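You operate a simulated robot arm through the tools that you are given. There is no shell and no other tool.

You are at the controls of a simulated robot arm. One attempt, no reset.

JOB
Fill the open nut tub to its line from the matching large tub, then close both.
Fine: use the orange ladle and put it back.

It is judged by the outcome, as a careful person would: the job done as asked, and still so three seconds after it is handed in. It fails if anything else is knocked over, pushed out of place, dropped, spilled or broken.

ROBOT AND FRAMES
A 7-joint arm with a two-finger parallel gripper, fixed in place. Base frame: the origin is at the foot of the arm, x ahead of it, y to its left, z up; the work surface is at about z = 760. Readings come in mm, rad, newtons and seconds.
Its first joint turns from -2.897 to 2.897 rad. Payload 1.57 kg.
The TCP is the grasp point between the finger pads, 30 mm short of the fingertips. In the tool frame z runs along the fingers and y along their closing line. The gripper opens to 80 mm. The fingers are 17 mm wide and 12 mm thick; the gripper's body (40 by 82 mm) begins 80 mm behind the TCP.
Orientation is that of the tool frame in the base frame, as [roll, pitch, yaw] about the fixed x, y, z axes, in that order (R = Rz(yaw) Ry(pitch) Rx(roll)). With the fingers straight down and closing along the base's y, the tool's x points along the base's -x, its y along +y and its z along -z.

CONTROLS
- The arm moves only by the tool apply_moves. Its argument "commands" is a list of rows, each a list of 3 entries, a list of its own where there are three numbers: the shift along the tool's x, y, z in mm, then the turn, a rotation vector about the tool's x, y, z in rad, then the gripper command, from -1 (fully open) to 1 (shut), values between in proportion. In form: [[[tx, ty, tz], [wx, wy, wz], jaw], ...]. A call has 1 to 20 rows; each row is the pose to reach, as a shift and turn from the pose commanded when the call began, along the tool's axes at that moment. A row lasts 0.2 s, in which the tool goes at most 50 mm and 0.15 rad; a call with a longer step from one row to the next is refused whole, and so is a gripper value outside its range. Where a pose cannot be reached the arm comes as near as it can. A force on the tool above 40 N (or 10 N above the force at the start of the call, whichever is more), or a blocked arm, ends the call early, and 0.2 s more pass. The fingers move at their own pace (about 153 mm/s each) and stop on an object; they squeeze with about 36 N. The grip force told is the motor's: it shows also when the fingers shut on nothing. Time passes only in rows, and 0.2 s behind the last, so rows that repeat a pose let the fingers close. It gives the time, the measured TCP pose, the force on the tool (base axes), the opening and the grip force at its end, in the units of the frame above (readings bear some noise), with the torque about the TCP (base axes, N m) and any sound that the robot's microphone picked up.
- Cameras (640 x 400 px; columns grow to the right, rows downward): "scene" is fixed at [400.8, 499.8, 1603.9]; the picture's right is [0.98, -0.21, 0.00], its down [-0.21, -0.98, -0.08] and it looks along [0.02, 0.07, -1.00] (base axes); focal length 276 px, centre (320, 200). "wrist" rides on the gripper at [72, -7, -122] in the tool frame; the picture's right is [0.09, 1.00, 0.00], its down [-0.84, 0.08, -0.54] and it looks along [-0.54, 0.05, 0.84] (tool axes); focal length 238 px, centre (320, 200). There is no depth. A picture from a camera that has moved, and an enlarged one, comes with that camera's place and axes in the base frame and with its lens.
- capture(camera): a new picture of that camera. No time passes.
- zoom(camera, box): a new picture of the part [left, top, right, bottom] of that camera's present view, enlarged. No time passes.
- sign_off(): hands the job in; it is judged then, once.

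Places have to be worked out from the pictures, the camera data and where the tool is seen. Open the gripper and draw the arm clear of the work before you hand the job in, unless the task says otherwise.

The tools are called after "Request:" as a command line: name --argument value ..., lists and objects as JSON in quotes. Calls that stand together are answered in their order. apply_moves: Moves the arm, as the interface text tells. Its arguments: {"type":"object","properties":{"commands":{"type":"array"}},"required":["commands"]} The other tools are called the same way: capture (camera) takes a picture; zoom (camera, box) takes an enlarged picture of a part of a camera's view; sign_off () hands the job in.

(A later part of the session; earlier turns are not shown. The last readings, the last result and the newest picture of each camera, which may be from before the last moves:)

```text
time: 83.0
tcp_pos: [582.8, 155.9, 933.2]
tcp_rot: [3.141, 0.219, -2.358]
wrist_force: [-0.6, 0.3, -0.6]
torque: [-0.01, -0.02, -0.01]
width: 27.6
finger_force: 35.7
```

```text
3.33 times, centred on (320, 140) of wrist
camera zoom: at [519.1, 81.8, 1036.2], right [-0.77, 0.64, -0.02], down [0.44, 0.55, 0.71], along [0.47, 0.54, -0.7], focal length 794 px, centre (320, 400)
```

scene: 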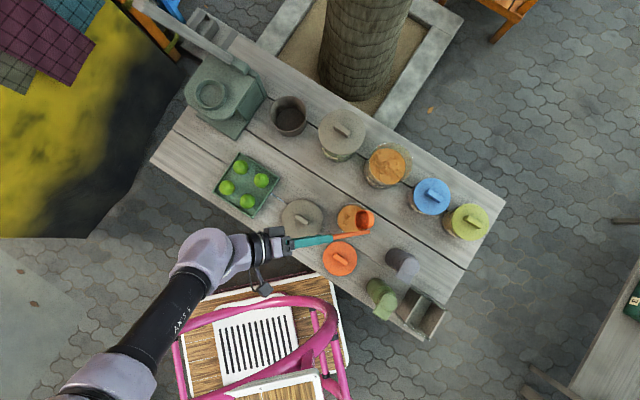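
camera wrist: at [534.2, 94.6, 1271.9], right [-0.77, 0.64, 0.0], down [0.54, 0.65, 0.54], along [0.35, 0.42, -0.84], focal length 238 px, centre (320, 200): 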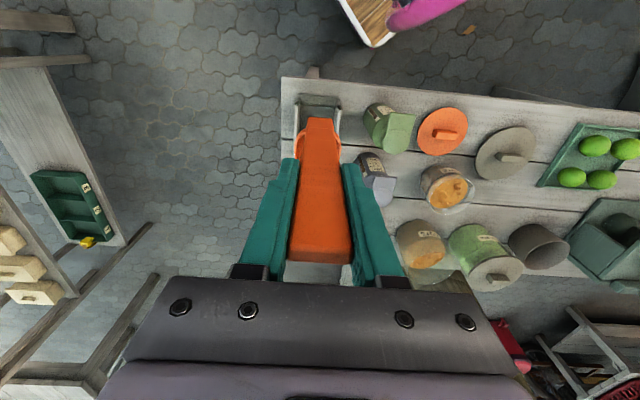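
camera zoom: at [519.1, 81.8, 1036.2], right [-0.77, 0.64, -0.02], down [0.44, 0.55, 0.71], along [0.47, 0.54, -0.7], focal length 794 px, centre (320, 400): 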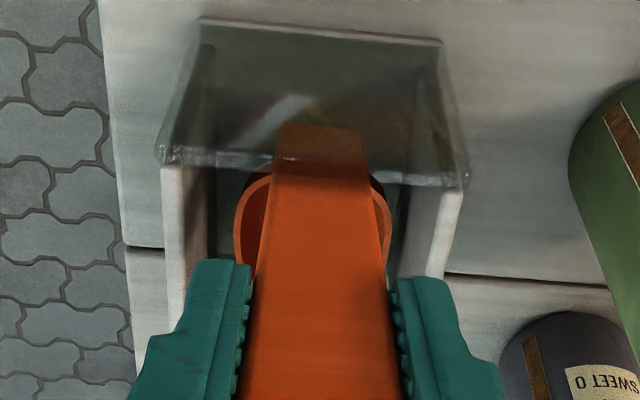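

Inserting smoothly. I continue in small steps watching for the bottom contact (expected near z≈920).

Request:
apply_moves --commands '[[[0.7, 0, 3], [0, 0, 0], 1], [[1.3, 0, 6], [0, 0, 0], 1], [[2, 0, 9], [0, 0, 0], 1]]'

Request:
apply_moves --commands '[[[0.4, 0, 2], [0, 0, 0], 1]]'

Request:
apply_moves --commands '[[[0.4, 0, 2], [0, 0, 0], 1]]'

```text
time: 83.8
tcp_pos: [583.0, 155.7, 923.8]
tcp_rot: [3.141, 0.218, -2.36]
wrist_force: [-0.2, 0.2, -0.7]
torque: [0.02, -0.01, 0.0]
width: 27.3
finger_force: 35.8
```

```text
time: 84.2
tcp_pos: [584.4, 154.9, 922.0]
tcp_rot: [3.139, 0.219, -2.359]
wrist_force: [0.7, 1.4, 0.2]
torque: [0.05, -0.05, 0.01]
width: 27.3
finger_force: 36.4
```

```text
time: 84.6
tcp_pos: [583.9, 155.1, 921.5]
tcp_rot: [-3.14, 0.221, -2.36]
wrist_force: [-4.3, -5.1, 27.9]
torque: [0.13, -0.35, -0.04]
width: 27.6
finger_force: 35.7
```

Bottom contact at z≈921.5. I relieve the pressure and open the gripper gently.

Request:
apply_moves --commands '[[[-0.3, 0, -1.4], [0, 0, 0], 1], [[-0.3, 0, -1.4], [0, 0, 0], 0.3], [[-0.3, 0, -1.4], [0, 0, 0], 0.15], [[-0.3, 0, -1.4], [0, 0, 0], 0], [[-0.3, 0, -1.4], [0, 0, 0], -0.5], [[-0.3, 0, -1.4], [0, 0, 0], -1], [[-0.3, 0, -1.4], [0, 0, 0], -1]]'

Request:
capture --camera "wrist"

Request:
zoom --camera "scene" --box '[385, 270, 465, 380]'

```text
time: 86.2
tcp_pos: [583.7, 153.9, 922.6]
tcp_rot: [3.139, 0.219, -2.358]
wrist_force: [0.0, 0.2, -0.2]
torque: [0.0, 0.01, 0.01]
width: 80.2
finger_force: 0.1
```

```text
taken
camera wrist: at [519.7, 81.7, 1025.0], right [-0.77, 0.64, -0.02], down [0.44, 0.55, 0.71], along [0.47, 0.54, -0.7], focal length 238 px, centre (320, 200)
```

wrist: 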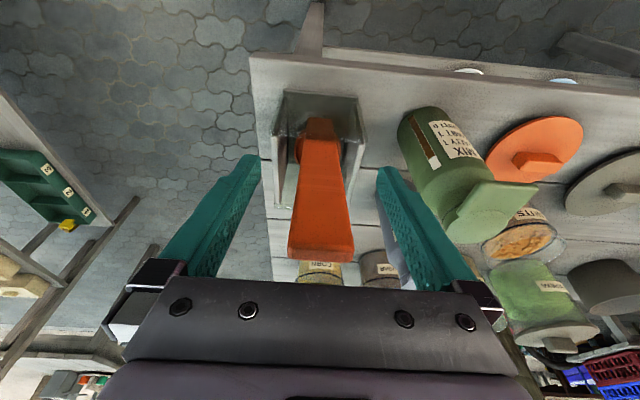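

```text
3.64 times, centred on (425, 325) of scene
camera zoom: at [400.8, 499.8, 1603.9], right [0.98, -0.21, 0.0], down [-0.21, -0.98, -0.08], along [0.02, 0.07, -1.0], focal length 1002 px, centre (-62, -254)
```

zoom: 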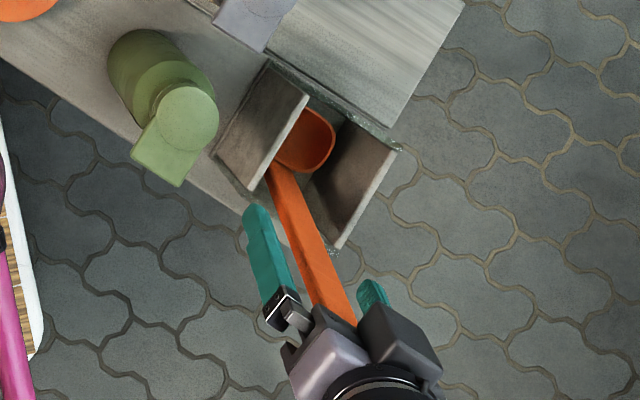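

The ladle stands in its holder as at the start. I withdraw upward along the handle.

Request:
apply_moves --commands '[[[0, 0, -10], [0, 0, 0], -1], [[0, 0, -30], [0, 0, 0], -1], [[0, 0, -60], [0, 0, 0], -1], [[0, 0, -95], [0, 0, 0], -1], [[0, 0, -130], [0, 0, 0], -1], [[0, 0, -150], [0, 0, 0], -1]]'

Request:
capture --camera "scene"

Request:
zoom --camera "scene" --box '[385, 270, 465, 380]'

```text
time: 87.6
tcp_pos: [561.5, 131.9, 1067.6]
tcp_rot: [3.14, 0.217, -2.358]
wrist_force: [0.5, 0.3, -0.2]
torque: [0.01, 0.0, 0.02]
width: 80.0
finger_force: 0.2
```

```text
taken
```

scene: 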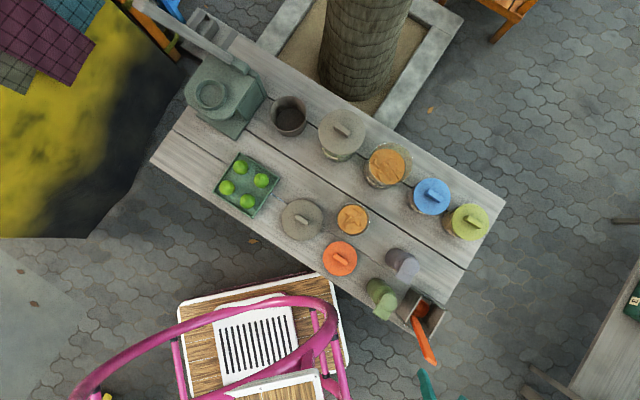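

```text
3.64 times, centred on (425, 325) of scene
camera zoom: at [400.8, 499.8, 1603.9], right [0.98, -0.21, 0.0], down [-0.21, -0.98, -0.08], along [0.02, 0.07, -1.0], focal length 1002 px, centre (-62, -254)
```

zoom: 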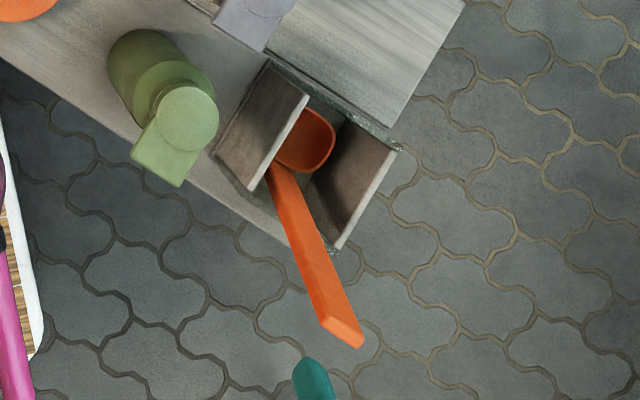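

The ladle is back exactly as found. Next I level the tool and go above the orange lid.

Request:
apply_moves --commands '[[[-10.2, 31.6, 2.2], [0, 0, 0], -1], [[-23.7, 73.7, 5.2], [0, 0, 0], -1], [[-37.3, 115.9, 8.2], [0, 0.1, 0], -1], [[-50.8, 158, 11.2], [0, 0.217, 0], -1], [[-64.4, 200.1, 14.2], [0, 0.217, 0], -1], [[-71.9, 237, 36.3], [0, 0.217, 0], -1], [[-72.9, 263.3, 72.4], [0, 0.217, 0], -1], [[-63.1, 263.3, 116.3], [0, 0.217, 0], -1], [[-63.1, 263.3, 116.3], [0, 0.217, 0], -1]]'

Request:
capture --camera "wrist"

Request:
zoom --camera "wrist" --box '[240, 90, 400, 200]'

Request:
zoom --camera "scene" --box '[310, 190, 390, 290]'

```text
time: 89.6
tcp_pos: [435.8, 383.3, 967.5]
tcp_rot: [3.139, 0.002, -2.36]
wrist_force: [0.5, 0.6, -0.7]
torque: [0.0, 0.0, -0.01]
width: 80.2
finger_force: 0.0
```

```text
taken
camera wrist: at [388.0, 326.8, 1089.5], right [-0.77, 0.64, 0.0], down [0.54, 0.64, 0.54], along [0.35, 0.42, -0.84], focal length 238 px, centre (320, 200)
```

wrist: 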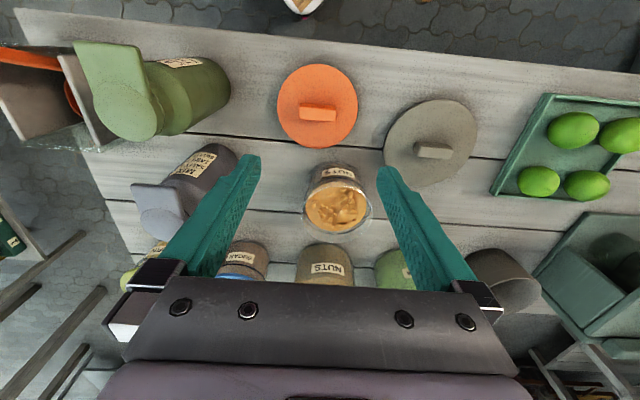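

```text
3.64 times, centred on (320, 145) of wrist
camera zoom: at [388.0, 326.8, 1089.5], right [-0.77, 0.64, 0.0], down [0.54, 0.64, 0.54], along [0.35, 0.42, -0.84], focal length 867 px, centre (320, 400)
```

zoom: 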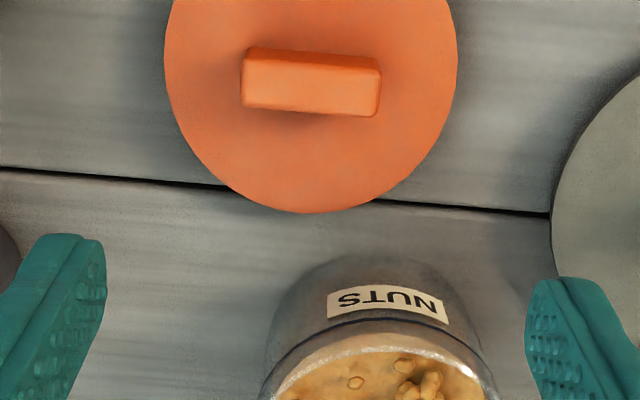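

```text
4.00 times, centred on (350, 240) of scene
camera zoom: at [400.8, 499.8, 1603.9], right [0.98, -0.21, 0.0], down [-0.21, -0.98, -0.08], along [0.02, 0.07, -1.0], focal length 1103 px, centre (200, 40)
```

zoom: 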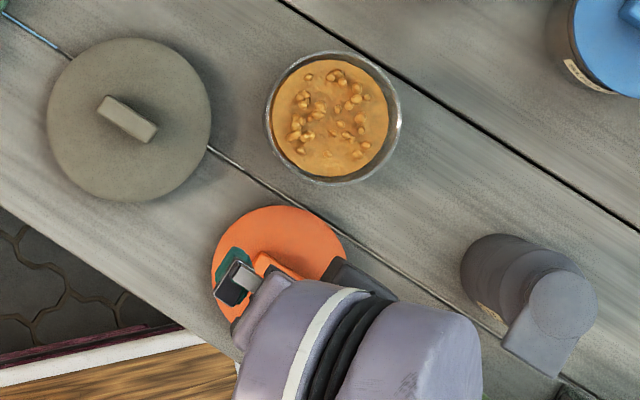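

Orange lid knob centre at about (576,−40.5). I centre over it and descend to just above the lid disc with the jaws at ~64 mm.

Request:
apply_moves --commands '[[[1.6, -1.7, 30], [0, 0, 0], -0.6], [[3.2, -3.4, 65], [0, 0, 0], -0.6], [[3.2, -3.4, 100], [0, 0, 0], -0.6], [[3.2, -3.4, 130], [0, 0, 0], -0.6], [[3.2, -3.4, 150], [0, 0, 0], -0.6], [[3.2, -3.4, 160], [0, 0, 0], -0.6], [[3.2, -3.4, 160], [0, 0, 0], -0.6]]'

Request:
zoom --camera "wrist" --box '[220, 60, 420, 200]'

```text
time: 91.2
tcp_pos: [436.3, 375.4, 808.6]
tcp_rot: [3.14, 0.002, -2.358]
wrist_force: [-0.4, 0.5, -0.4]
torque: [0.02, 0.02, 0.01]
width: 64.1
finger_force: 0.0
```

```text
2.86 times, centred on (320, 130) of wrist
camera zoom: at [389.7, 319.3, 930.7], right [-0.77, 0.64, 0.0], down [0.54, 0.64, 0.54], along [0.35, 0.42, -0.84], focal length 681 px, centre (320, 400)
```

zoom: 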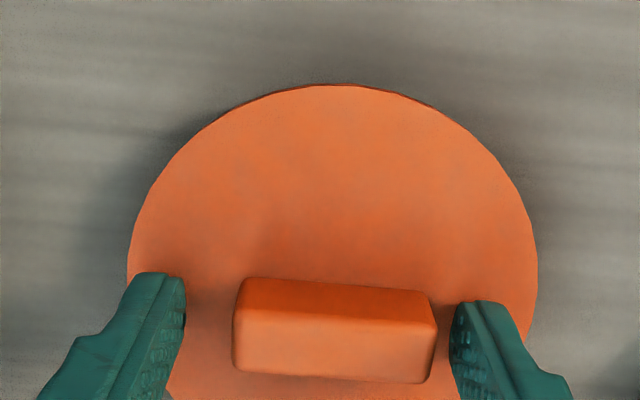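

The knob sits ~3 mm to the left of centre; I correct and lower in small steps to find the lid surface.

Request:
apply_moves --commands '[[[0, 3.2, 0], [0, 0, 0], -0.6], [[0, 3.2, 2], [0, 0, 0], -0.6]]'

Request:
apply_moves --commands '[[[0, 0, 1.5], [0, 0, 0], -0.6], [[0, 0, 3], [0, 0, 0], -0.6]]'

Request:
zoom --camera "wrist" --box '[220, 60, 420, 200]'

```text
time: 91.8
tcp_pos: [434.3, 377.7, 807.1]
tcp_rot: [3.141, 0.001, -2.356]
wrist_force: [0.2, -1.2, 3.6]
torque: [-0.08, -0.03, 0.0]
width: 64.0
finger_force: 0.0
```

```text
time: 92.5
tcp_pos: [435.7, 378.7, 806.3]
tcp_rot: [3.141, 0.004, -2.362]
wrist_force: [-2.9, -5.6, 17.8]
torque: [-0.27, 0.02, -0.04]
width: 63.9
finger_force: 0.0
stopped in row 2: the force on the tool passed its limit at 42 N (the readings are from after the stop); the commanded pose is now the measured one
```

```text
2.86 times, centred on (320, 130) of wrist
camera zoom: at [387.7, 322.2, 927.8], right [-0.77, 0.64, 0.0], down [0.54, 0.64, 0.55], along [0.35, 0.42, -0.84], focal length 681 px, centre (320, 400)
```

zoom: 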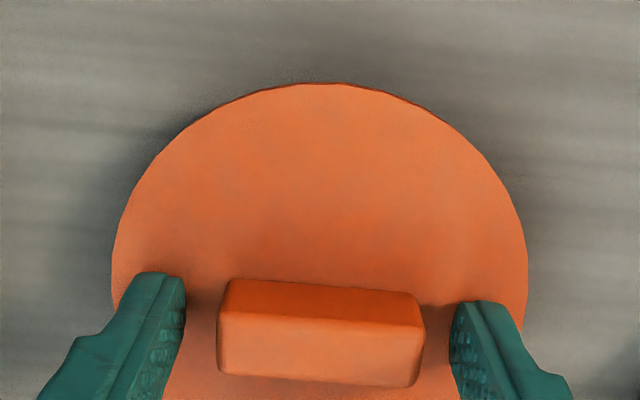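

The lid disc is at z≈776.5. I back off 2 mm and close on the knob.

Request:
apply_moves --commands '[[[0, 0, -2], [0, 0, 0], -0.6], [[0, 0, -2], [0, 0, 0], 0], [[0, 0, -2], [0, 0, 0], 1], [[0, 0, -2], [0, 0, 0], 1], [[0, 0, -2], [0, 0, 0], 1]]'

Request:
apply_moves --commands '[[[0, 0, -2], [0, 0, 0], 1], [[0, 0, -4], [0, 0, 0], 1]]'

Request:
zoom --camera "wrist" --box '[220, 60, 420, 200]'

```text
time: 93.7
tcp_pos: [435.0, 379.1, 808.4]
tcp_rot: [3.14, 0.005, -2.359]
wrist_force: [0.6, 0.8, 0.3]
torque: [-0.02, -0.02, 0.02]
width: 44.6
finger_force: 35.9
```

```text
time: 94.3
tcp_pos: [436.2, 379.4, 811.0]
tcp_rot: [3.14, 0.003, -2.36]
wrist_force: [-0.3, -0.5, 0.0]
torque: [0.03, -0.01, -0.01]
width: 44.6
finger_force: 35.5
```

```text
2.86 times, centred on (320, 130) of wrist
camera zoom: at [388.9, 322.7, 932.5], right [-0.77, 0.64, 0.0], down [0.54, 0.64, 0.54], along [0.35, 0.42, -0.84], focal length 681 px, centre (320, 400)
```

zoom: 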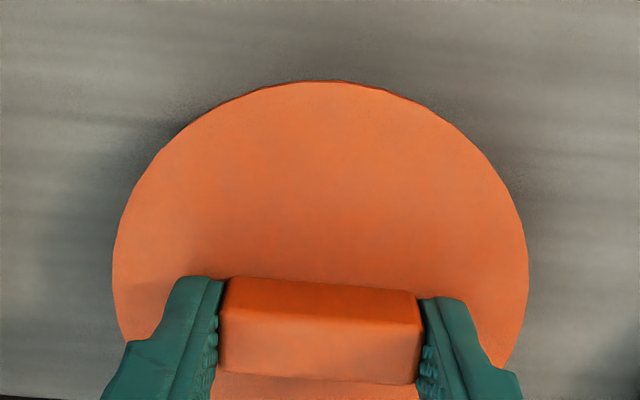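

Lid gripped and rising freely (no snap, since it was just lying there). I lift it and carry it over the open tub, whose centre I estimate at (690,−3.5).

Request:
apply_moves --commands '[[[0, 0, -6], [0, 0, 0], 1], [[0, 0, -18], [0, 0, 0], 1], [[0, 0, -36], [0, 0, 0], 1], [[0, 0, -60], [0, 0, 0], 1], [[0, 0, -85], [0, 0, 0], 1], [[0, 0, -110], [0, 0, 0], 1], [[-8, 2.5, -132], [0, 0, 0], 1], [[-30, 9.6, -139], [0, 0, 0], 1], [[-58, 18.5, -139], [0, 0, 0], 1], [[-85, 27, -139], [0, 0, 0], 1], [[-106, 33.8, -139], [0, 0, 0], 1], [[-113.8, 36.3, -139], [0, 0, 0], 1], [[-113.8, 36.3, -139], [0, 0, 0], 1]]'

Request:
capture --camera "wrist"

Request:
zoom --camera "scene" --box '[310, 170, 410, 270]'

Request:
zoom --camera "wrist" --box '[220, 60, 420, 200]'

```text
time: 97.1
tcp_pos: [491.2, 485.4, 950.5]
tcp_rot: [3.139, 0.004, -2.36]
wrist_force: [-0.5, -0.1, 0.4]
torque: [0.0, 0.03, 0.0]
width: 44.4
finger_force: 35.3
```

```text
taken
camera wrist: at [444.4, 428.5, 1071.7], right [-0.77, 0.64, 0.0], down [0.54, 0.64, 0.54], along [0.35, 0.42, -0.84], focal length 238 px, centre (320, 200)
```

wrist: 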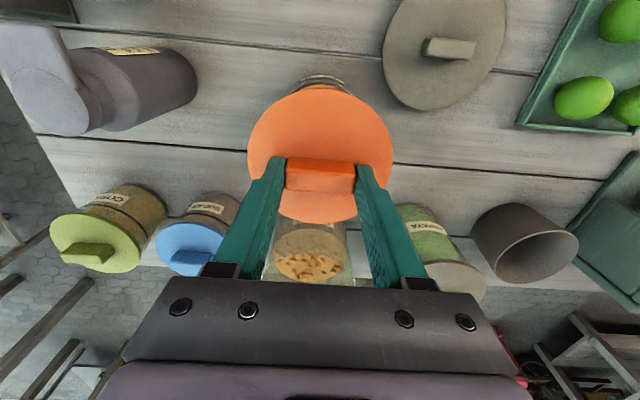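

```text
4.00 times, centred on (360, 220) of scene
camera zoom: at [400.8, 499.8, 1603.9], right [0.98, -0.21, 0.0], down [-0.21, -0.98, -0.08], along [0.02, 0.07, -1.0], focal length 1103 px, centre (160, 120)
```

zoom: 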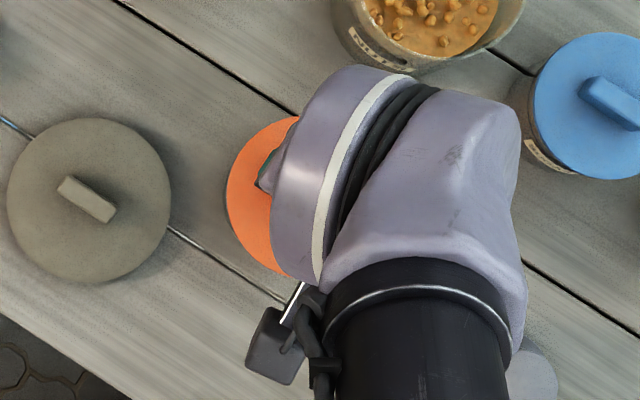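

```text
2.86 times, centred on (320, 130) of wrist
camera zoom: at [444.4, 428.5, 1071.7], right [-0.77, 0.64, 0.0], down [0.54, 0.64, 0.54], along [0.35, 0.42, -0.84], focal length 681 px, centre (320, 400)
```

zoom: 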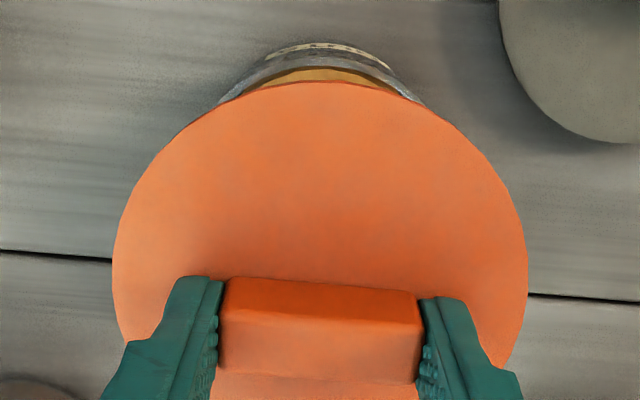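

Over the tub at (690.6,−4). I lower to z≈898, just above the rim, and check alignment.

Request:
apply_moves --commands '[[[0, 0, 15], [0, 0, 0], 1], [[0, 0, 32], [0, 0, 0], 1], [[0, 0, 45], [0, 0, 0], 1], [[0, 0, 52], [0, 0, 0], 1], [[0, 0, 52], [0, 0, 0], 1]]'

Request:
zoom --camera "wrist" --box '[220, 60, 420, 200]'

Request:
zoom --camera "scene" --box '[325, 190, 385, 250]'

```text
time: 98.3
tcp_pos: [490.5, 484.1, 897.7]
tcp_rot: [3.14, 0.003, -2.36]
wrist_force: [-0.5, -0.7, -0.3]
torque: [-0.03, -0.01, -0.02]
width: 44.6
finger_force: 36.1
```

```text
2.86 times, centred on (320, 130) of wrist
camera zoom: at [444.3, 427.5, 1019.8], right [-0.77, 0.64, 0.0], down [0.54, 0.64, 0.55], along [0.35, 0.42, -0.84], focal length 681 px, centre (320, 400)
```

zoom: 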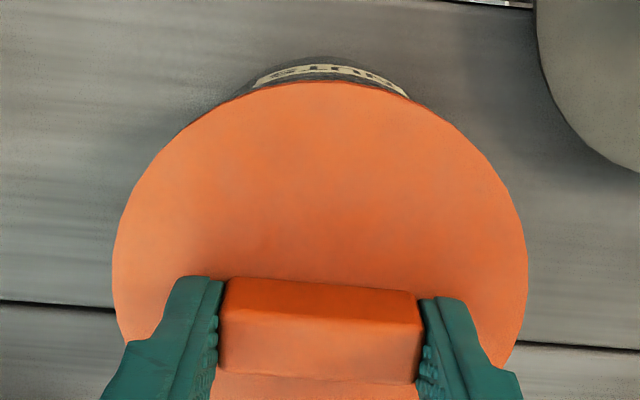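

```text
6.67 times, centred on (355, 220) of scene
camera zoom: at [400.8, 499.8, 1603.9], right [0.98, -0.21, 0.0], down [-0.21, -0.98, -0.08], along [0.02, 0.07, -1.0], focal length 1838 px, centre (87, 67)
```

zoom: 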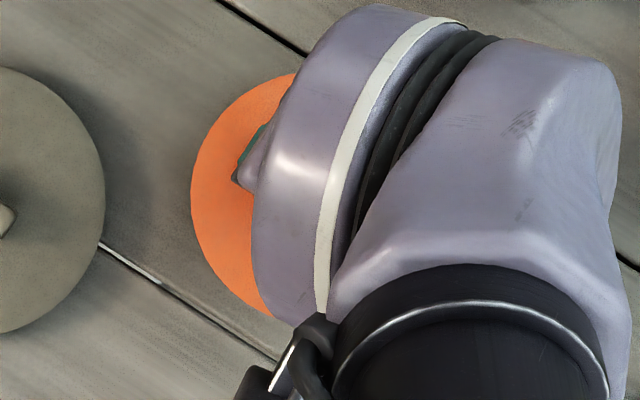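

Alignment looks right. I lower in small steps towards the seat (expected near z≈880) and watch forces.

Request:
apply_moves --commands '[[[0, 0, 4], [0, 0, 0], 1], [[0, 0, 8], [0, 0, 0], 1]]'

Request:
apply_moves --commands '[[[0, 0, 1.5], [0, 0, 0], 1], [[0, 0, 3], [0, 0, 0], 1]]'

Request:
apply_moves --commands '[[[0, 0, 1.5], [0, 0, 0], 1], [[0, 0, 3], [0, 0, 0], 1]]'

```text
time: 98.9
tcp_pos: [490.5, 483.8, 889.5]
tcp_rot: [3.141, 0.004, -2.358]
wrist_force: [-0.2, 0.5, -0.7]
torque: [-0.03, 0.02, -0.01]
width: 44.7
finger_force: 36.3
```

```text
time: 99.5
tcp_pos: [489.9, 483.9, 888.6]
tcp_rot: [3.14, 0.003, -2.36]
wrist_force: [0.7, -0.7, -0.4]
torque: [0.01, 0.01, -0.05]
width: 44.6
finger_force: 36.5
```

```text
time: 100.1
tcp_pos: [491.1, 483.8, 885.3]
tcp_rot: [3.139, 0.004, -2.36]
wrist_force: [-0.3, 0.4, 0.0]
torque: [0.0, 0.04, -0.01]
width: 44.8
finger_force: 36.0
```

No contact yet at z≈885; continuing.

Request:
apply_moves --commands '[[[0, 0, 1.5], [0, 0, 0], 1], [[0, 0, 3], [0, 0, 0], 1]]'

Request:
apply_moves --commands '[[[0, 0, 1.5], [0, 0, 0], 1], [[0, 0, 3], [0, 0, 0], 1]]'

Request:
zoom --camera "wrist" --box '[220, 60, 420, 200]'

```text
time: 100.7
tcp_pos: [490.3, 484.4, 882.3]
tcp_rot: [3.139, 0.003, -2.359]
wrist_force: [0.6, 0.9, -0.5]
torque: [-0.01, 0.01, 0.03]
width: 44.6
finger_force: 35.7
```

```text
time: 101.3
tcp_pos: [490.8, 484.7, 879.7]
tcp_rot: [3.139, 0.005, -2.363]
wrist_force: [-0.4, -4.4, 14.9]
torque: [-0.48, 0.06, 0.0]
width: 44.9
finger_force: 36.0
```

```text
2.86 times, centred on (320, 130) of wrist
camera zoom: at [443.4, 427.7, 1001.2], right [-0.77, 0.64, 0.0], down [0.54, 0.64, 0.55], along [0.35, 0.42, -0.84], focal length 681 px, centre (320, 400)
```

zoom: 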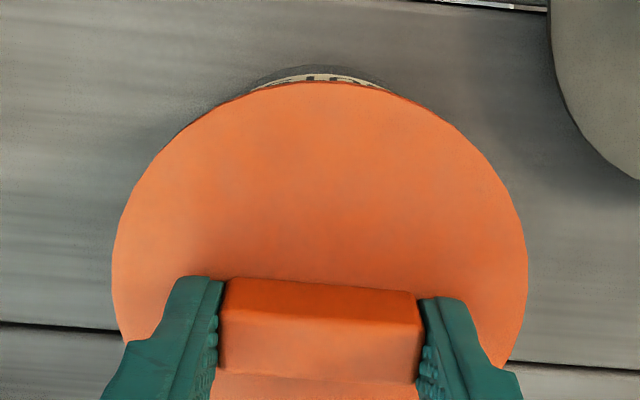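

Contact at z≈880, matching the expected seat height. I press a little further to seat it and listen for the snap.

Request:
apply_moves --commands '[[[0, 0, 1], [0, 0, 0], 1], [[0, 0, 2], [0, 0, 0], 1]]'

Request:
zoom --camera "wrist" --box '[220, 60, 420, 200]'

```text
time: 101.9
tcp_pos: [491.5, 486.5, 879.5]
tcp_rot: [3.14, 0.007, -2.361]
wrist_force: [-0.4, -0.2, 8.1]
torque: [-0.21, 0.08, 0.0]
width: 44.5
finger_force: 36.0
stopped in row 2: the force on the tool passed its limit at 42 N (the readings are from after the stop); the commanded pose is now the measured one
```

```text
2.86 times, centred on (320, 130) of wrist
camera zoom: at [443.9, 428.9, 1001.0], right [-0.77, 0.64, 0.0], down [0.54, 0.64, 0.55], along [0.35, 0.42, -0.84], focal length 681 px, centre (320, 400)
```

zoom: 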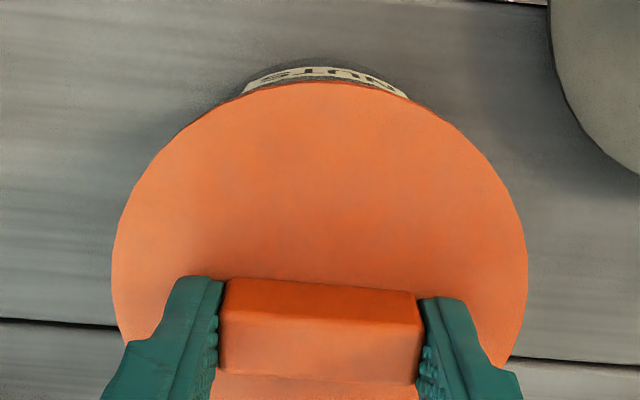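

Near-side contact (torque indicates the lid touches at the −U/−V side and slid outward), so the lid needs to move slightly +U/+V. I lift 3 mm, shift, level, and try again.

Request:
apply_moves --commands '[[[0, 0, -2], [0, 0, 0], 1], [[0, 0, -4], [0, 0.006, 0], 1], [[-2, 1.5, -4], [0, 0.006, 0], 1], [[-2, 1.5, -4], [0, 0.006, 0], 1]]'

Request:
zoom --camera "wrist" --box '[220, 60, 420, 200]'

Request:
capture --camera "scene"

```text
time: 102.9
tcp_pos: [492.1, 488.3, 882.2]
tcp_rot: [3.14, 0.001, -2.361]
wrist_force: [0.3, 0.2, -0.4]
torque: [0.02, -0.03, -0.05]
width: 44.7
finger_force: 36.4
```

```text
2.86 times, centred on (320, 130) of wrist
camera zoom: at [445.1, 431.8, 1003.9], right [-0.77, 0.64, 0.0], down [0.54, 0.64, 0.54], along [0.35, 0.42, -0.84], focal length 681 px, centre (320, 400)
```

zoom: 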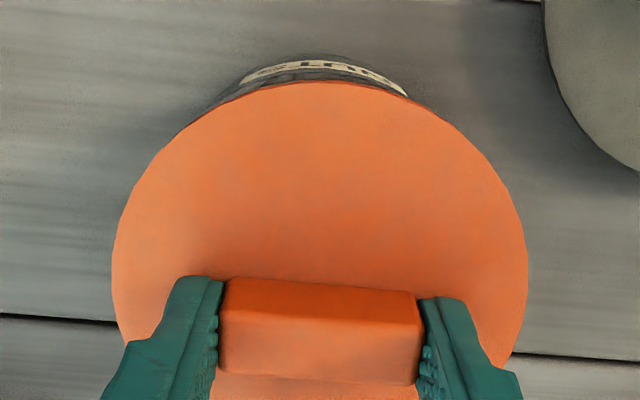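

```text
taken
```

scene: 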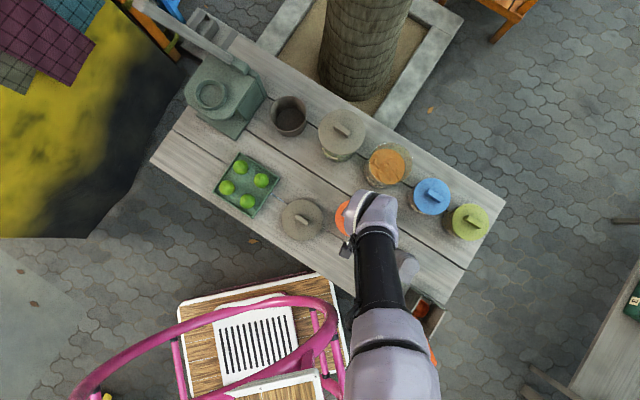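

On reflection the contact height (lid top ≈848, 9 mm above the rim) equals the grey lid's seated offset, so it had seated; the tilt explains the near-side contact. Image geometry puts the tub centre at U≈690.6, so I shift back to (690.8,−3.8) and lower to contact again.

Request:
apply_moves --commands '[[[1.2, -0.6, 0], [0, 0, 0], 1], [[2.5, -1.1, 0], [0, 0, 0], 1], [[2.5, -1.1, 1.5], [0, 0, 0], 1]]'

Request:
apply_moves --commands '[[[0, 0, 1], [0, 0, 0], 1]]'

Request:
zoom --camera "wrist" --box '[220, 60, 420, 200]'

```text
time: 103.7
tcp_pos: [490.4, 485.1, 880.8]
tcp_rot: [3.14, 0.0, -2.361]
wrist_force: [0.0, 0.2, -0.2]
torque: [0.0, 0.01, 0.0]
width: 44.7
finger_force: 35.9
```

```text
time: 104.1
tcp_pos: [490.5, 484.6, 880.6]
tcp_rot: [3.14, 0.0, -2.362]
wrist_force: [0.9, -0.1, -0.4]
torque: [-0.03, 0.02, -0.01]
width: 44.5
finger_force: 36.0
```

```text
2.86 times, centred on (320, 130) of wrist
camera zoom: at [444.3, 428.5, 1002.3], right [-0.77, 0.64, 0.0], down [0.54, 0.64, 0.54], along [0.35, 0.42, -0.84], focal length 681 px, centre (320, 400)
```

zoom: 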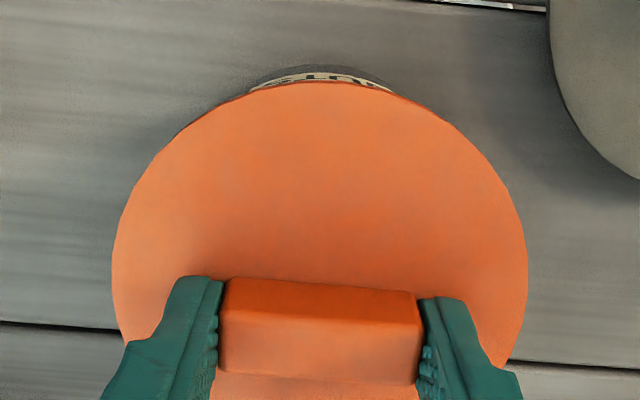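

The lid is concentric to within ~1 mm. I lower the last millimetre to contact and release.

Request:
apply_moves --commands '[[[0, 0, 1], [0, 0, 0], 1]]'

Request:
apply_moves --commands '[[[0, 0, 0], [0, 0, 0], 0], [[0, 0, 0], [0, 0, 0], -0.3], [[0, 0, 0], [0, 0, 0], -0.6], [[0, 0, 0], [0, 0, 0], -0.6]]'

Request:
zoom --camera "wrist" --box '[220, 60, 420, 200]'

```text
time: 104.5
tcp_pos: [491.2, 485.6, 881.2]
tcp_rot: [3.141, 0.0, -2.362]
wrist_force: [0.6, 0.5, 0.0]
torque: [0.05, 0.01, 0.02]
width: 44.7
finger_force: 36.1
```

```text
time: 105.5
tcp_pos: [491.6, 484.5, 881.1]
tcp_rot: [3.141, 0.0, -2.361]
wrist_force: [-0.1, 0.6, 0.4]
torque: [0.02, 0.02, 0.01]
width: 64.1
finger_force: 0.1
heard: snap
```

```text
2.86 times, centred on (320, 130) of wrist
camera zoom: at [444.1, 428.9, 1001.7], right [-0.77, 0.64, 0.0], down [0.54, 0.64, 0.54], along [0.35, 0.42, -0.84], focal length 681 px, centre (320, 400)
```

zoom: 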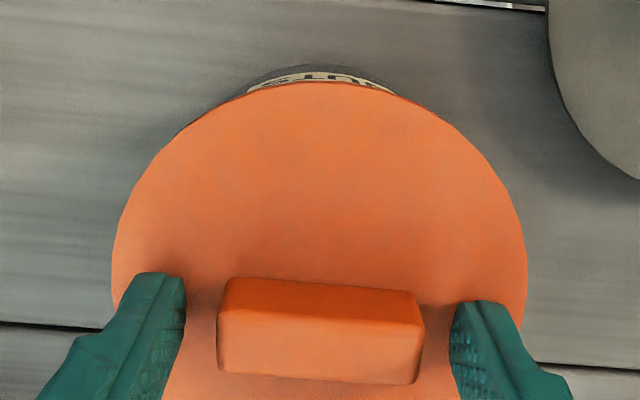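

A snap on release: the orange lid is seated. I lift off and check from above.

Request:
apply_moves --commands '[[[0, 0, -8], [0, 0, 0], -0.6], [[0, 0, -25], [0, 0, 0], -0.6], [[0, 0, -55], [0, 0, 0], -0.8], [[0, 0, -90], [0, 0, 0], -1], [[20, 0, -110], [0, 0, 0], -1], [[60, 0, -115], [0, 0, 0], -1], [[90, 0, -115], [0, 0, 0], -1]]'

Request:
capture --camera "wrist"

Request:
zoom --camera "wrist" --box '[240, 130, 400, 250]'

Request:
zoom --camera "scene" --box '[290, 130, 430, 270]'

```text
time: 107.1
tcp_pos: [424.8, 420.3, 992.8]
tcp_rot: [3.14, 0.0, -2.361]
wrist_force: [0.1, -1.0, 0.3]
torque: [-0.02, 0.03, -0.01]
width: 80.1
finger_force: 0.0
```

```text
taken
camera wrist: at [379.4, 364.6, 1114.6], right [-0.77, 0.64, 0.0], down [0.54, 0.64, 0.54], along [0.35, 0.42, -0.84], focal length 238 px, centre (320, 200)
```

wrist: 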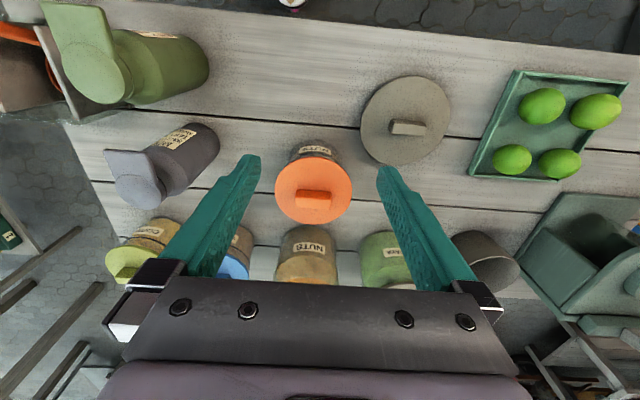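

```text
3.33 times, centred on (320, 190) of wrist
camera zoom: at [379.4, 364.6, 1114.6], right [-0.77, 0.64, 0.0], down [0.54, 0.64, 0.54], along [0.35, 0.42, -0.84], focal length 794 px, centre (320, 233)
```

zoom: 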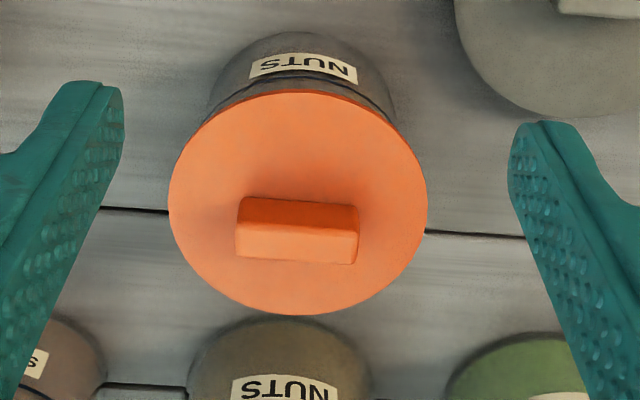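

```text
2.86 times, centred on (360, 200) of scene
camera zoom: at [400.8, 499.8, 1603.9], right [0.98, -0.21, 0.0], down [-0.21, -0.98, -0.08], along [0.02, 0.07, -1.0], focal length 788 px, centre (206, 200)
```

zoom: 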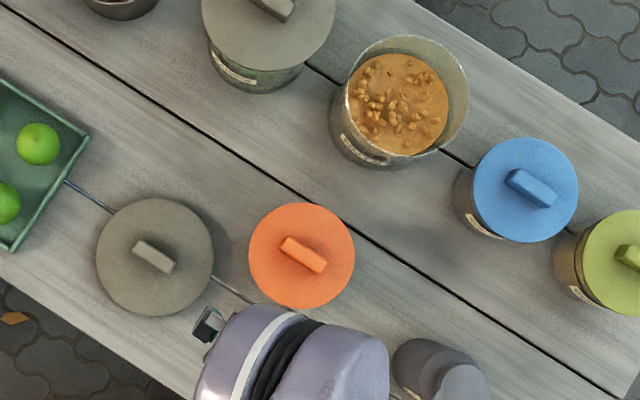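

The orange lid sits level on the filled tub. Now I move above the grey lid lying at about (607.5,125.5).

Request:
apply_moves --commands '[[[-2, 30, 0], [0, 0, 0], -0.6], [[-4, 65, 10], [0, 0, 0], -0.6], [[-7, 100, 40], [0, 0, 0], -0.6], [[-9.9, 128.8, 75], [0, 0, 0], -0.6], [[-9.9, 128.8, 110], [0, 0, 0], -0.6], [[-9.9, 128.8, 140], [0, 0, 0], -0.6], [[-9.9, 128.8, 140], [0, 0, 0], -0.6]]'

Request:
zoom --camera "wrist" --box '[220, 60, 420, 200]'

```text
time: 108.7
tcp_pos: [343.0, 521.8, 855.4]
tcp_rot: [3.14, -0.002, -2.362]
wrist_force: [-0.2, 0.3, -0.3]
torque: [-0.02, 0.0, 0.01]
width: 63.9
finger_force: 0.1
```

```text
2.86 times, centred on (320, 130) of wrist
camera zoom: at [296.5, 465.2, 975.9], right [-0.77, 0.64, 0.0], down [0.54, 0.64, 0.54], along [0.35, 0.42, -0.84], focal length 681 px, centre (320, 400)
```

zoom: 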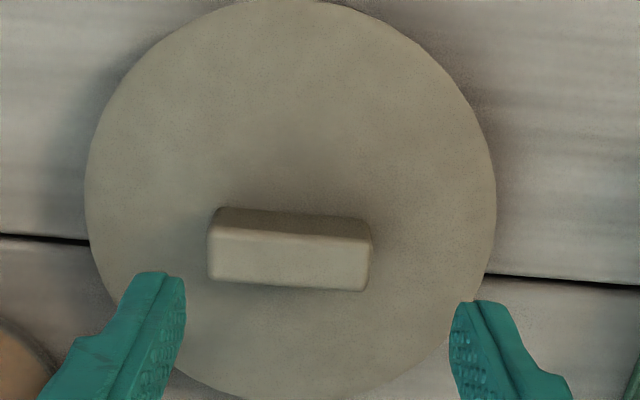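

The knob is ~9 mm to the right of my fingers' centre (the lid shifted a bit on release earlier). I correct sideways and descend to z≈809.

Request:
apply_moves --commands '[[[0.6, -5, 0], [0, 0, 0], -0.6], [[1.2, -9.4, 5], [0, 0, 0], -0.6], [[1.2, -9.4, 25], [0, 0, 0], -0.6], [[1.2, -9.4, 40], [0, 0, 0], -0.6], [[1.2, -9.4, 45], [0, 0, 0], -0.6]]'

Request:
zoom --camera "wrist" --box '[220, 60, 420, 200]'

```text
time: 109.9
tcp_pos: [348.8, 513.0, 809.8]
tcp_rot: [3.141, -0.001, -2.361]
wrist_force: [0.3, 0.6, 0.2]
torque: [0.0, -0.02, 0.02]
width: 63.9
finger_force: 0.0
```

```text
2.86 times, centred on (320, 130) of wrist
camera zoom: at [301.6, 456.7, 932.1], right [-0.77, 0.64, 0.0], down [0.54, 0.64, 0.54], along [0.35, 0.42, -0.84], focal length 681 px, centre (320, 400)
```

zoom: 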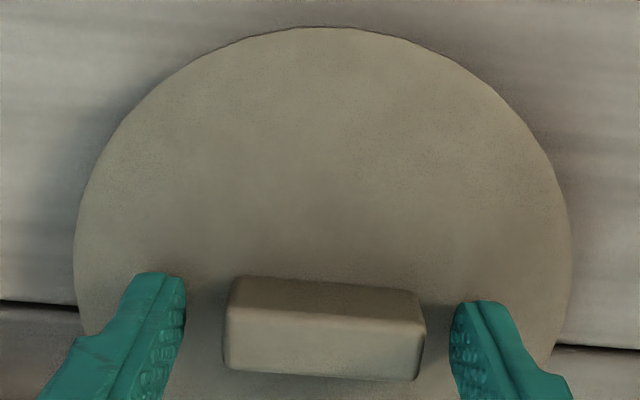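

Well centred. I lower 2.5 mm more and close on the knob.

Request:
apply_moves --commands '[[[0, 0.8, 2.5], [0, 0, 0], -0.6], [[0, 0.8, 2.5], [0, 0, 0], 0], [[0, 0.8, 2.5], [0, 0, 0], 1], [[0, 0.8, 2.5], [0, 0, 0], 1], [[0, 0.8, 2.5], [0, 0, 0], 1]]'

Request:
apply_moves --commands '[[[0, 0, -2], [0, 0, 0], 1], [[0, 0, -5], [0, 0, 0], 1], [[0, 0, -9], [0, 0, 0], 1]]'

Request:
zoom --camera "wrist" --box '[220, 60, 420, 200]'

```text
time: 111.1
tcp_pos: [348.9, 513.6, 808.0]
tcp_rot: [3.141, 0.002, -2.361]
wrist_force: [0.6, -0.3, -0.9]
torque: [0.04, -0.01, -0.01]
width: 45.1
finger_force: 35.6
```

```text
time: 111.9
tcp_pos: [347.1, 513.9, 815.7]
tcp_rot: [3.14, 0.0, -2.363]
wrist_force: [0.1, -0.3, -0.7]
torque: [-0.01, -0.02, 0.01]
width: 44.9
finger_force: 35.9
```

```text
2.86 times, centred on (320, 130) of wrist
camera zoom: at [301.4, 457.2, 938.1], right [-0.77, 0.64, 0.0], down [0.54, 0.64, 0.54], along [0.35, 0.42, -0.84], focal length 681 px, centre (320, 400)
```

zoom: 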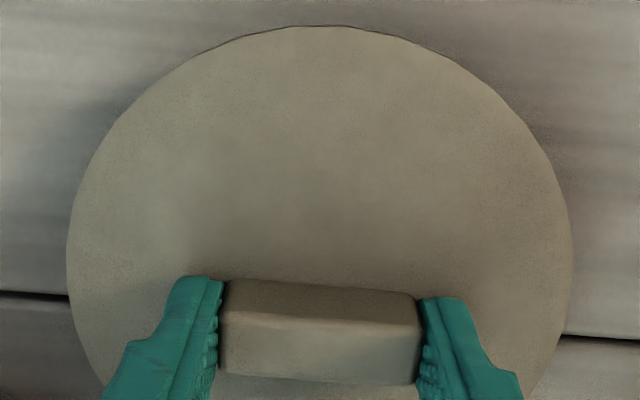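

Lid gripped and rising. I lift it to z≈990.

Request:
apply_moves --commands '[[[0, 0, -8], [0, 0, 0], 1], [[0, 0, -24], [0, 0, 0], 1], [[0, 0, -48], [0, 0, 0], 1], [[0, 0, -76], [0, 0, 0], 1], [[0, 0, -106], [0, 0, 0], 1], [[0, 0, -136], [0, 0, 0], 1], [[0, 0, -160], [0, 0, 0], 1], [[0, 0, -174], [0, 0, 0], 1], [[0, 0, -174], [0, 0, 0], 1]]'

Request:
apply_moves --commands '[[[-12, -6, 0], [0, 0, 0], 1], [[-38, -18, 0], [0, 0, 0], 1], [[-70, -33, 0], [0, 0, 0], 1], [[-104, -49, 0], [0, 0, 0], 1], [[-138, -65, 0], [0, 0, 0], 1], [[-172, -81, 0], [0, 0, 0], 1], [[-204, -96.5, 0], [0, 0, 0], 1], [[-232, -110, 0], [0, 0, 0], 1], [[-250, -118, 0], [0, 0, 0], 1], [[-256, -121, 0], [0, 0, 0], 1], [[-256, -121, 0], [0, 0, 0], 1]]'

Request:
capture --camera "wrist"

Request:
zoom --camera "wrist" --box '[220, 60, 420, 200]'

Request:
zoom --camera "scene" --box '[340, 110, 440, 210]'

```text
time: 113.9
tcp_pos: [348.3, 510.7, 989.6]
tcp_rot: [3.14, 0.002, -2.36]
wrist_force: [0.2, 0.0, -0.4]
torque: [-0.02, 0.01, -0.03]
width: 44.8
finger_force: 36.5
```

```text
time: 116.3
tcp_pos: [615.7, 607.4, 989.3]
tcp_rot: [3.14, 0.0, -2.362]
wrist_force: [0.6, -0.2, -0.3]
torque: [-0.02, 0.0, 0.01]
width: 44.8
finger_force: 36.1
```

```text
taken
camera wrist: at [569.0, 551.4, 1111.9], right [-0.77, 0.64, 0.0], down [0.54, 0.64, 0.54], along [0.35, 0.42, -0.84], focal length 238 px, centre (320, 200)
```

wrist: 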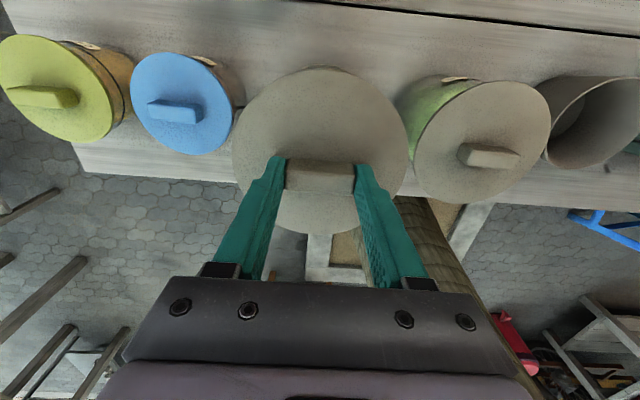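

```text
2.86 times, centred on (320, 130) of wrist
camera zoom: at [569.0, 551.4, 1111.9], right [-0.77, 0.64, 0.0], down [0.54, 0.64, 0.54], along [0.35, 0.42, -0.84], focal length 681 px, centre (320, 400)
```

zoom: 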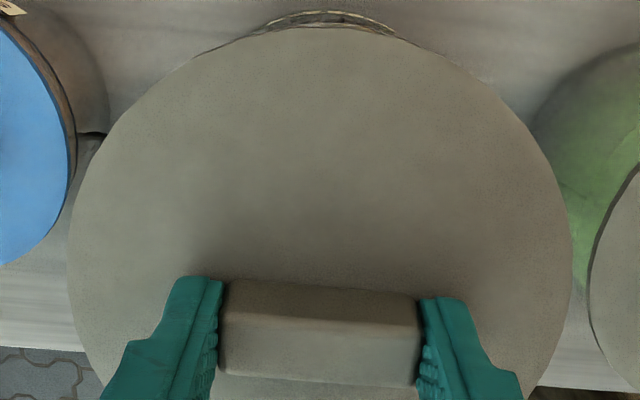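

```text
4.00 times, centred on (390, 160) of scene
camera zoom: at [400.8, 499.8, 1603.9], right [0.98, -0.21, 0.0], down [-0.21, -0.98, -0.08], along [0.02, 0.07, -1.0], focal length 1103 px, centre (40, 360)
```

zoom: 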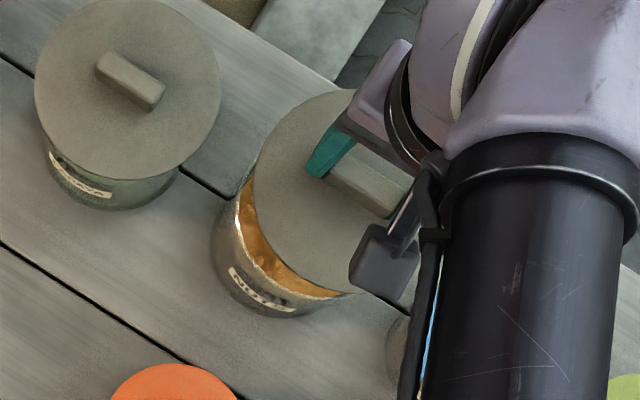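

Over the tub; camera-based check says shift V by +1.4 mm. I lower to z≈936, just above the seat (expected ≈925).

Request:
apply_moves --commands '[[[0, 0.7, 12], [0, 0, 0], 1], [[-0.2, 1.4, 28], [0, 0, 0], 1], [[-0.2, 1.4, 42], [0, 0, 0], 1], [[-0.2, 1.4, 51], [0, 0, 0], 1], [[-0.2, 1.4, 53], [0, 0, 0], 1], [[-0.2, 1.4, 53], [0, 0, 0], 1]]'

Request:
zoom --camera "wrist" --box '[220, 60, 420, 200]'

Request:
zoom --camera "scene" --box '[340, 110, 440, 210]'

```text
time: 117.7
tcp_pos: [613.9, 608.2, 937.8]
tcp_rot: [3.14, -0.001, -2.361]
wrist_force: [1.0, 0.6, 0.4]
torque: [0.04, -0.02, 0.02]
width: 45.0
finger_force: 36.2
```

```text
2.86 times, centred on (320, 130) of wrist
camera zoom: at [568.2, 552.4, 1058.4], right [-0.77, 0.64, 0.0], down [0.54, 0.64, 0.54], along [0.35, 0.42, -0.84], focal length 681 px, centre (320, 400)
```

zoom: 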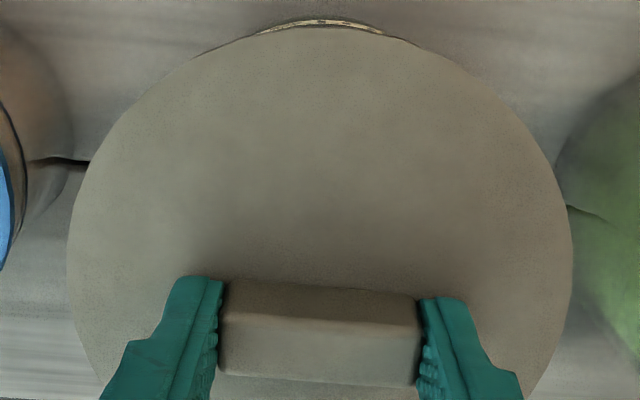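

```text
4.00 times, centred on (390, 160) of scene
camera zoom: at [400.8, 499.8, 1603.9], right [0.98, -0.21, 0.0], down [-0.21, -0.98, -0.08], along [0.02, 0.07, -1.0], focal length 1103 px, centre (40, 360)
```

zoom: 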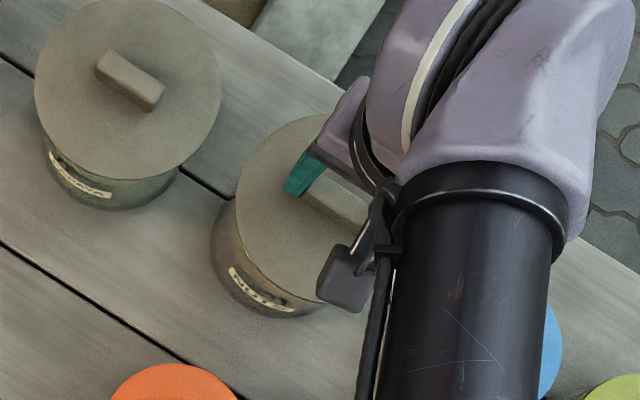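

Alignment is within ~1 mm; I nudge +0.8 mm outward and lower in small steps to the seat.

Request:
apply_moves --commands '[[[-0.8, 0, 3], [0, 0, 0], 1], [[-0.8, 0, 6], [0, 0, 0], 1]]'

Request:
apply_moves --commands '[[[0, 0, 1.5], [0, 0, 0], 1], [[0, 0, 3], [0, 0, 0], 1]]'

Request:
apply_moves --commands '[[[0, 0, 1], [0, 0, 0], 1], [[0, 0, 2], [0, 0, 0], 1]]'

```text
time: 118.3
tcp_pos: [616.2, 610.1, 930.8]
tcp_rot: [3.139, -0.001, -2.362]
wrist_force: [0.5, -0.3, 0.2]
torque: [-0.03, 0.02, -0.01]
width: 44.7
finger_force: 35.8
```

```text
time: 118.9
tcp_pos: [616.6, 609.5, 926.8]
tcp_rot: [3.14, -0.001, -2.363]
wrist_force: [-0.4, 0.3, -0.9]
torque: [-0.04, -0.01, 0.03]
width: 44.8
finger_force: 35.8
```

```text
time: 119.5
tcp_pos: [615.4, 608.5, 927.2]
tcp_rot: [3.141, 0.0, -2.362]
wrist_force: [0.8, -0.7, -1.3]
torque: [0.03, -0.01, 0.0]
width: 44.7
finger_force: 36.4
```

No contact yet; 1 mm steps.

Request:
apply_moves --commands '[[[0, 0, 1], [0, 0, 0], 1]]'

Request:
apply_moves --commands '[[[0, 0, 1], [0, 0, 0], 1]]'

Request:
zoom --camera "wrist" --box '[220, 60, 420, 200]'

```text
time: 119.9
tcp_pos: [616.1, 608.1, 925.3]
tcp_rot: [3.14, -0.001, -2.362]
wrist_force: [0.1, 0.1, 0.1]
torque: [-0.01, -0.02, -0.02]
width: 44.9
finger_force: 36.7
```

```text
time: 120.3
tcp_pos: [615.4, 608.6, 924.8]
tcp_rot: [3.139, 0.0, -2.361]
wrist_force: [-1.0, 0.5, -0.4]
torque: [0.0, -0.04, 0.02]
width: 44.8
finger_force: 35.8
```

```text
2.86 times, centred on (320, 130) of wrist
camera zoom: at [568.4, 553.1, 1045.2], right [-0.77, 0.64, 0.0], down [0.54, 0.64, 0.54], along [0.35, 0.42, -0.84], focal length 681 px, centre (320, 400)
```

zoom: 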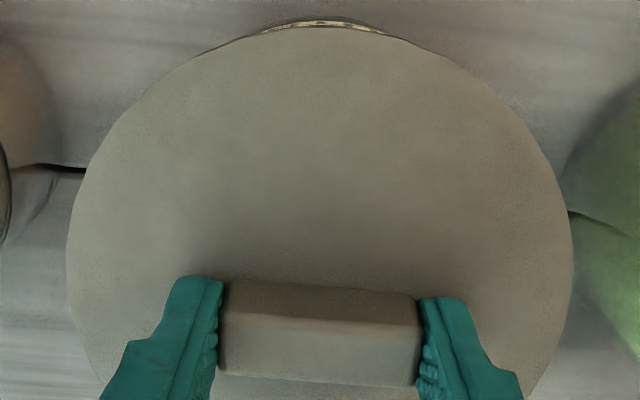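

Still no contact; continuing in 1 mm steps.

Request:
apply_moves --commands '[[[0, 0, 1], [0, 0, 0], 1]]'

Request:
apply_moves --commands '[[[0, 0, 1], [0, 0, 0], 1]]'

```text
time: 120.7
tcp_pos: [615.4, 609.0, 924.2]
tcp_rot: [3.139, 0.002, -2.363]
wrist_force: [0.4, -2.1, 7.8]
torque: [-0.45, 0.06, 0.01]
width: 44.9
finger_force: 36.4
```

```text
time: 121.1
tcp_pos: [615.3, 608.6, 923.5]
tcp_rot: [3.139, 0.002, -2.361]
wrist_force: [1.5, -1.8, 14.0]
torque: [-0.33, 0.08, -0.06]
width: 44.8
finger_force: 36.1
```

Seat contact (14 N). I ease off slightly and release, listening for the snap.

Request:
apply_moves --commands '[[[0, 0, -1], [0, 0, 0], 1], [[0, 0, -1], [0, 0, 0], 0], [[0, 0, -1], [0, 0, 0], -0.3], [[0, 0, -1], [0, 0, 0], -0.6], [[0, 0, -1], [0, 0, 0], -0.6]]'

Request:
zoom --camera "wrist" --box '[220, 60, 420, 200]'

```text
time: 122.3
tcp_pos: [614.1, 609.3, 923.5]
tcp_rot: [3.14, 0.0, -2.361]
wrist_force: [-4.9, 2.8, 9.8]
torque: [-0.14, -0.04, 0.03]
width: 59.8
finger_force: 0.0
```

```text
2.86 times, centred on (320, 130) of wrist
camera zoom: at [567.0, 553.0, 1044.5], right [-0.77, 0.64, 0.0], down [0.54, 0.64, 0.54], along [0.35, 0.42, -0.84], focal length 681 px, centre (320, 400)
```

zoom: 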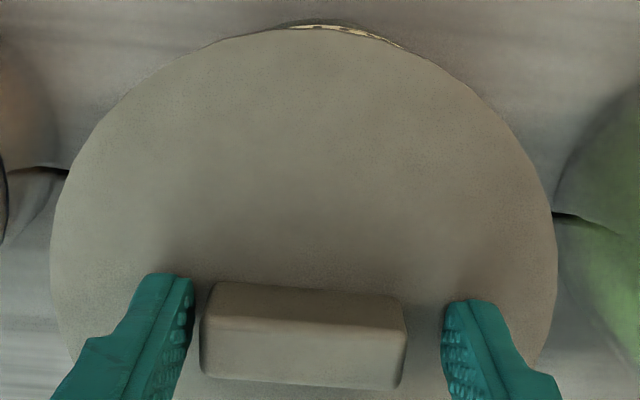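

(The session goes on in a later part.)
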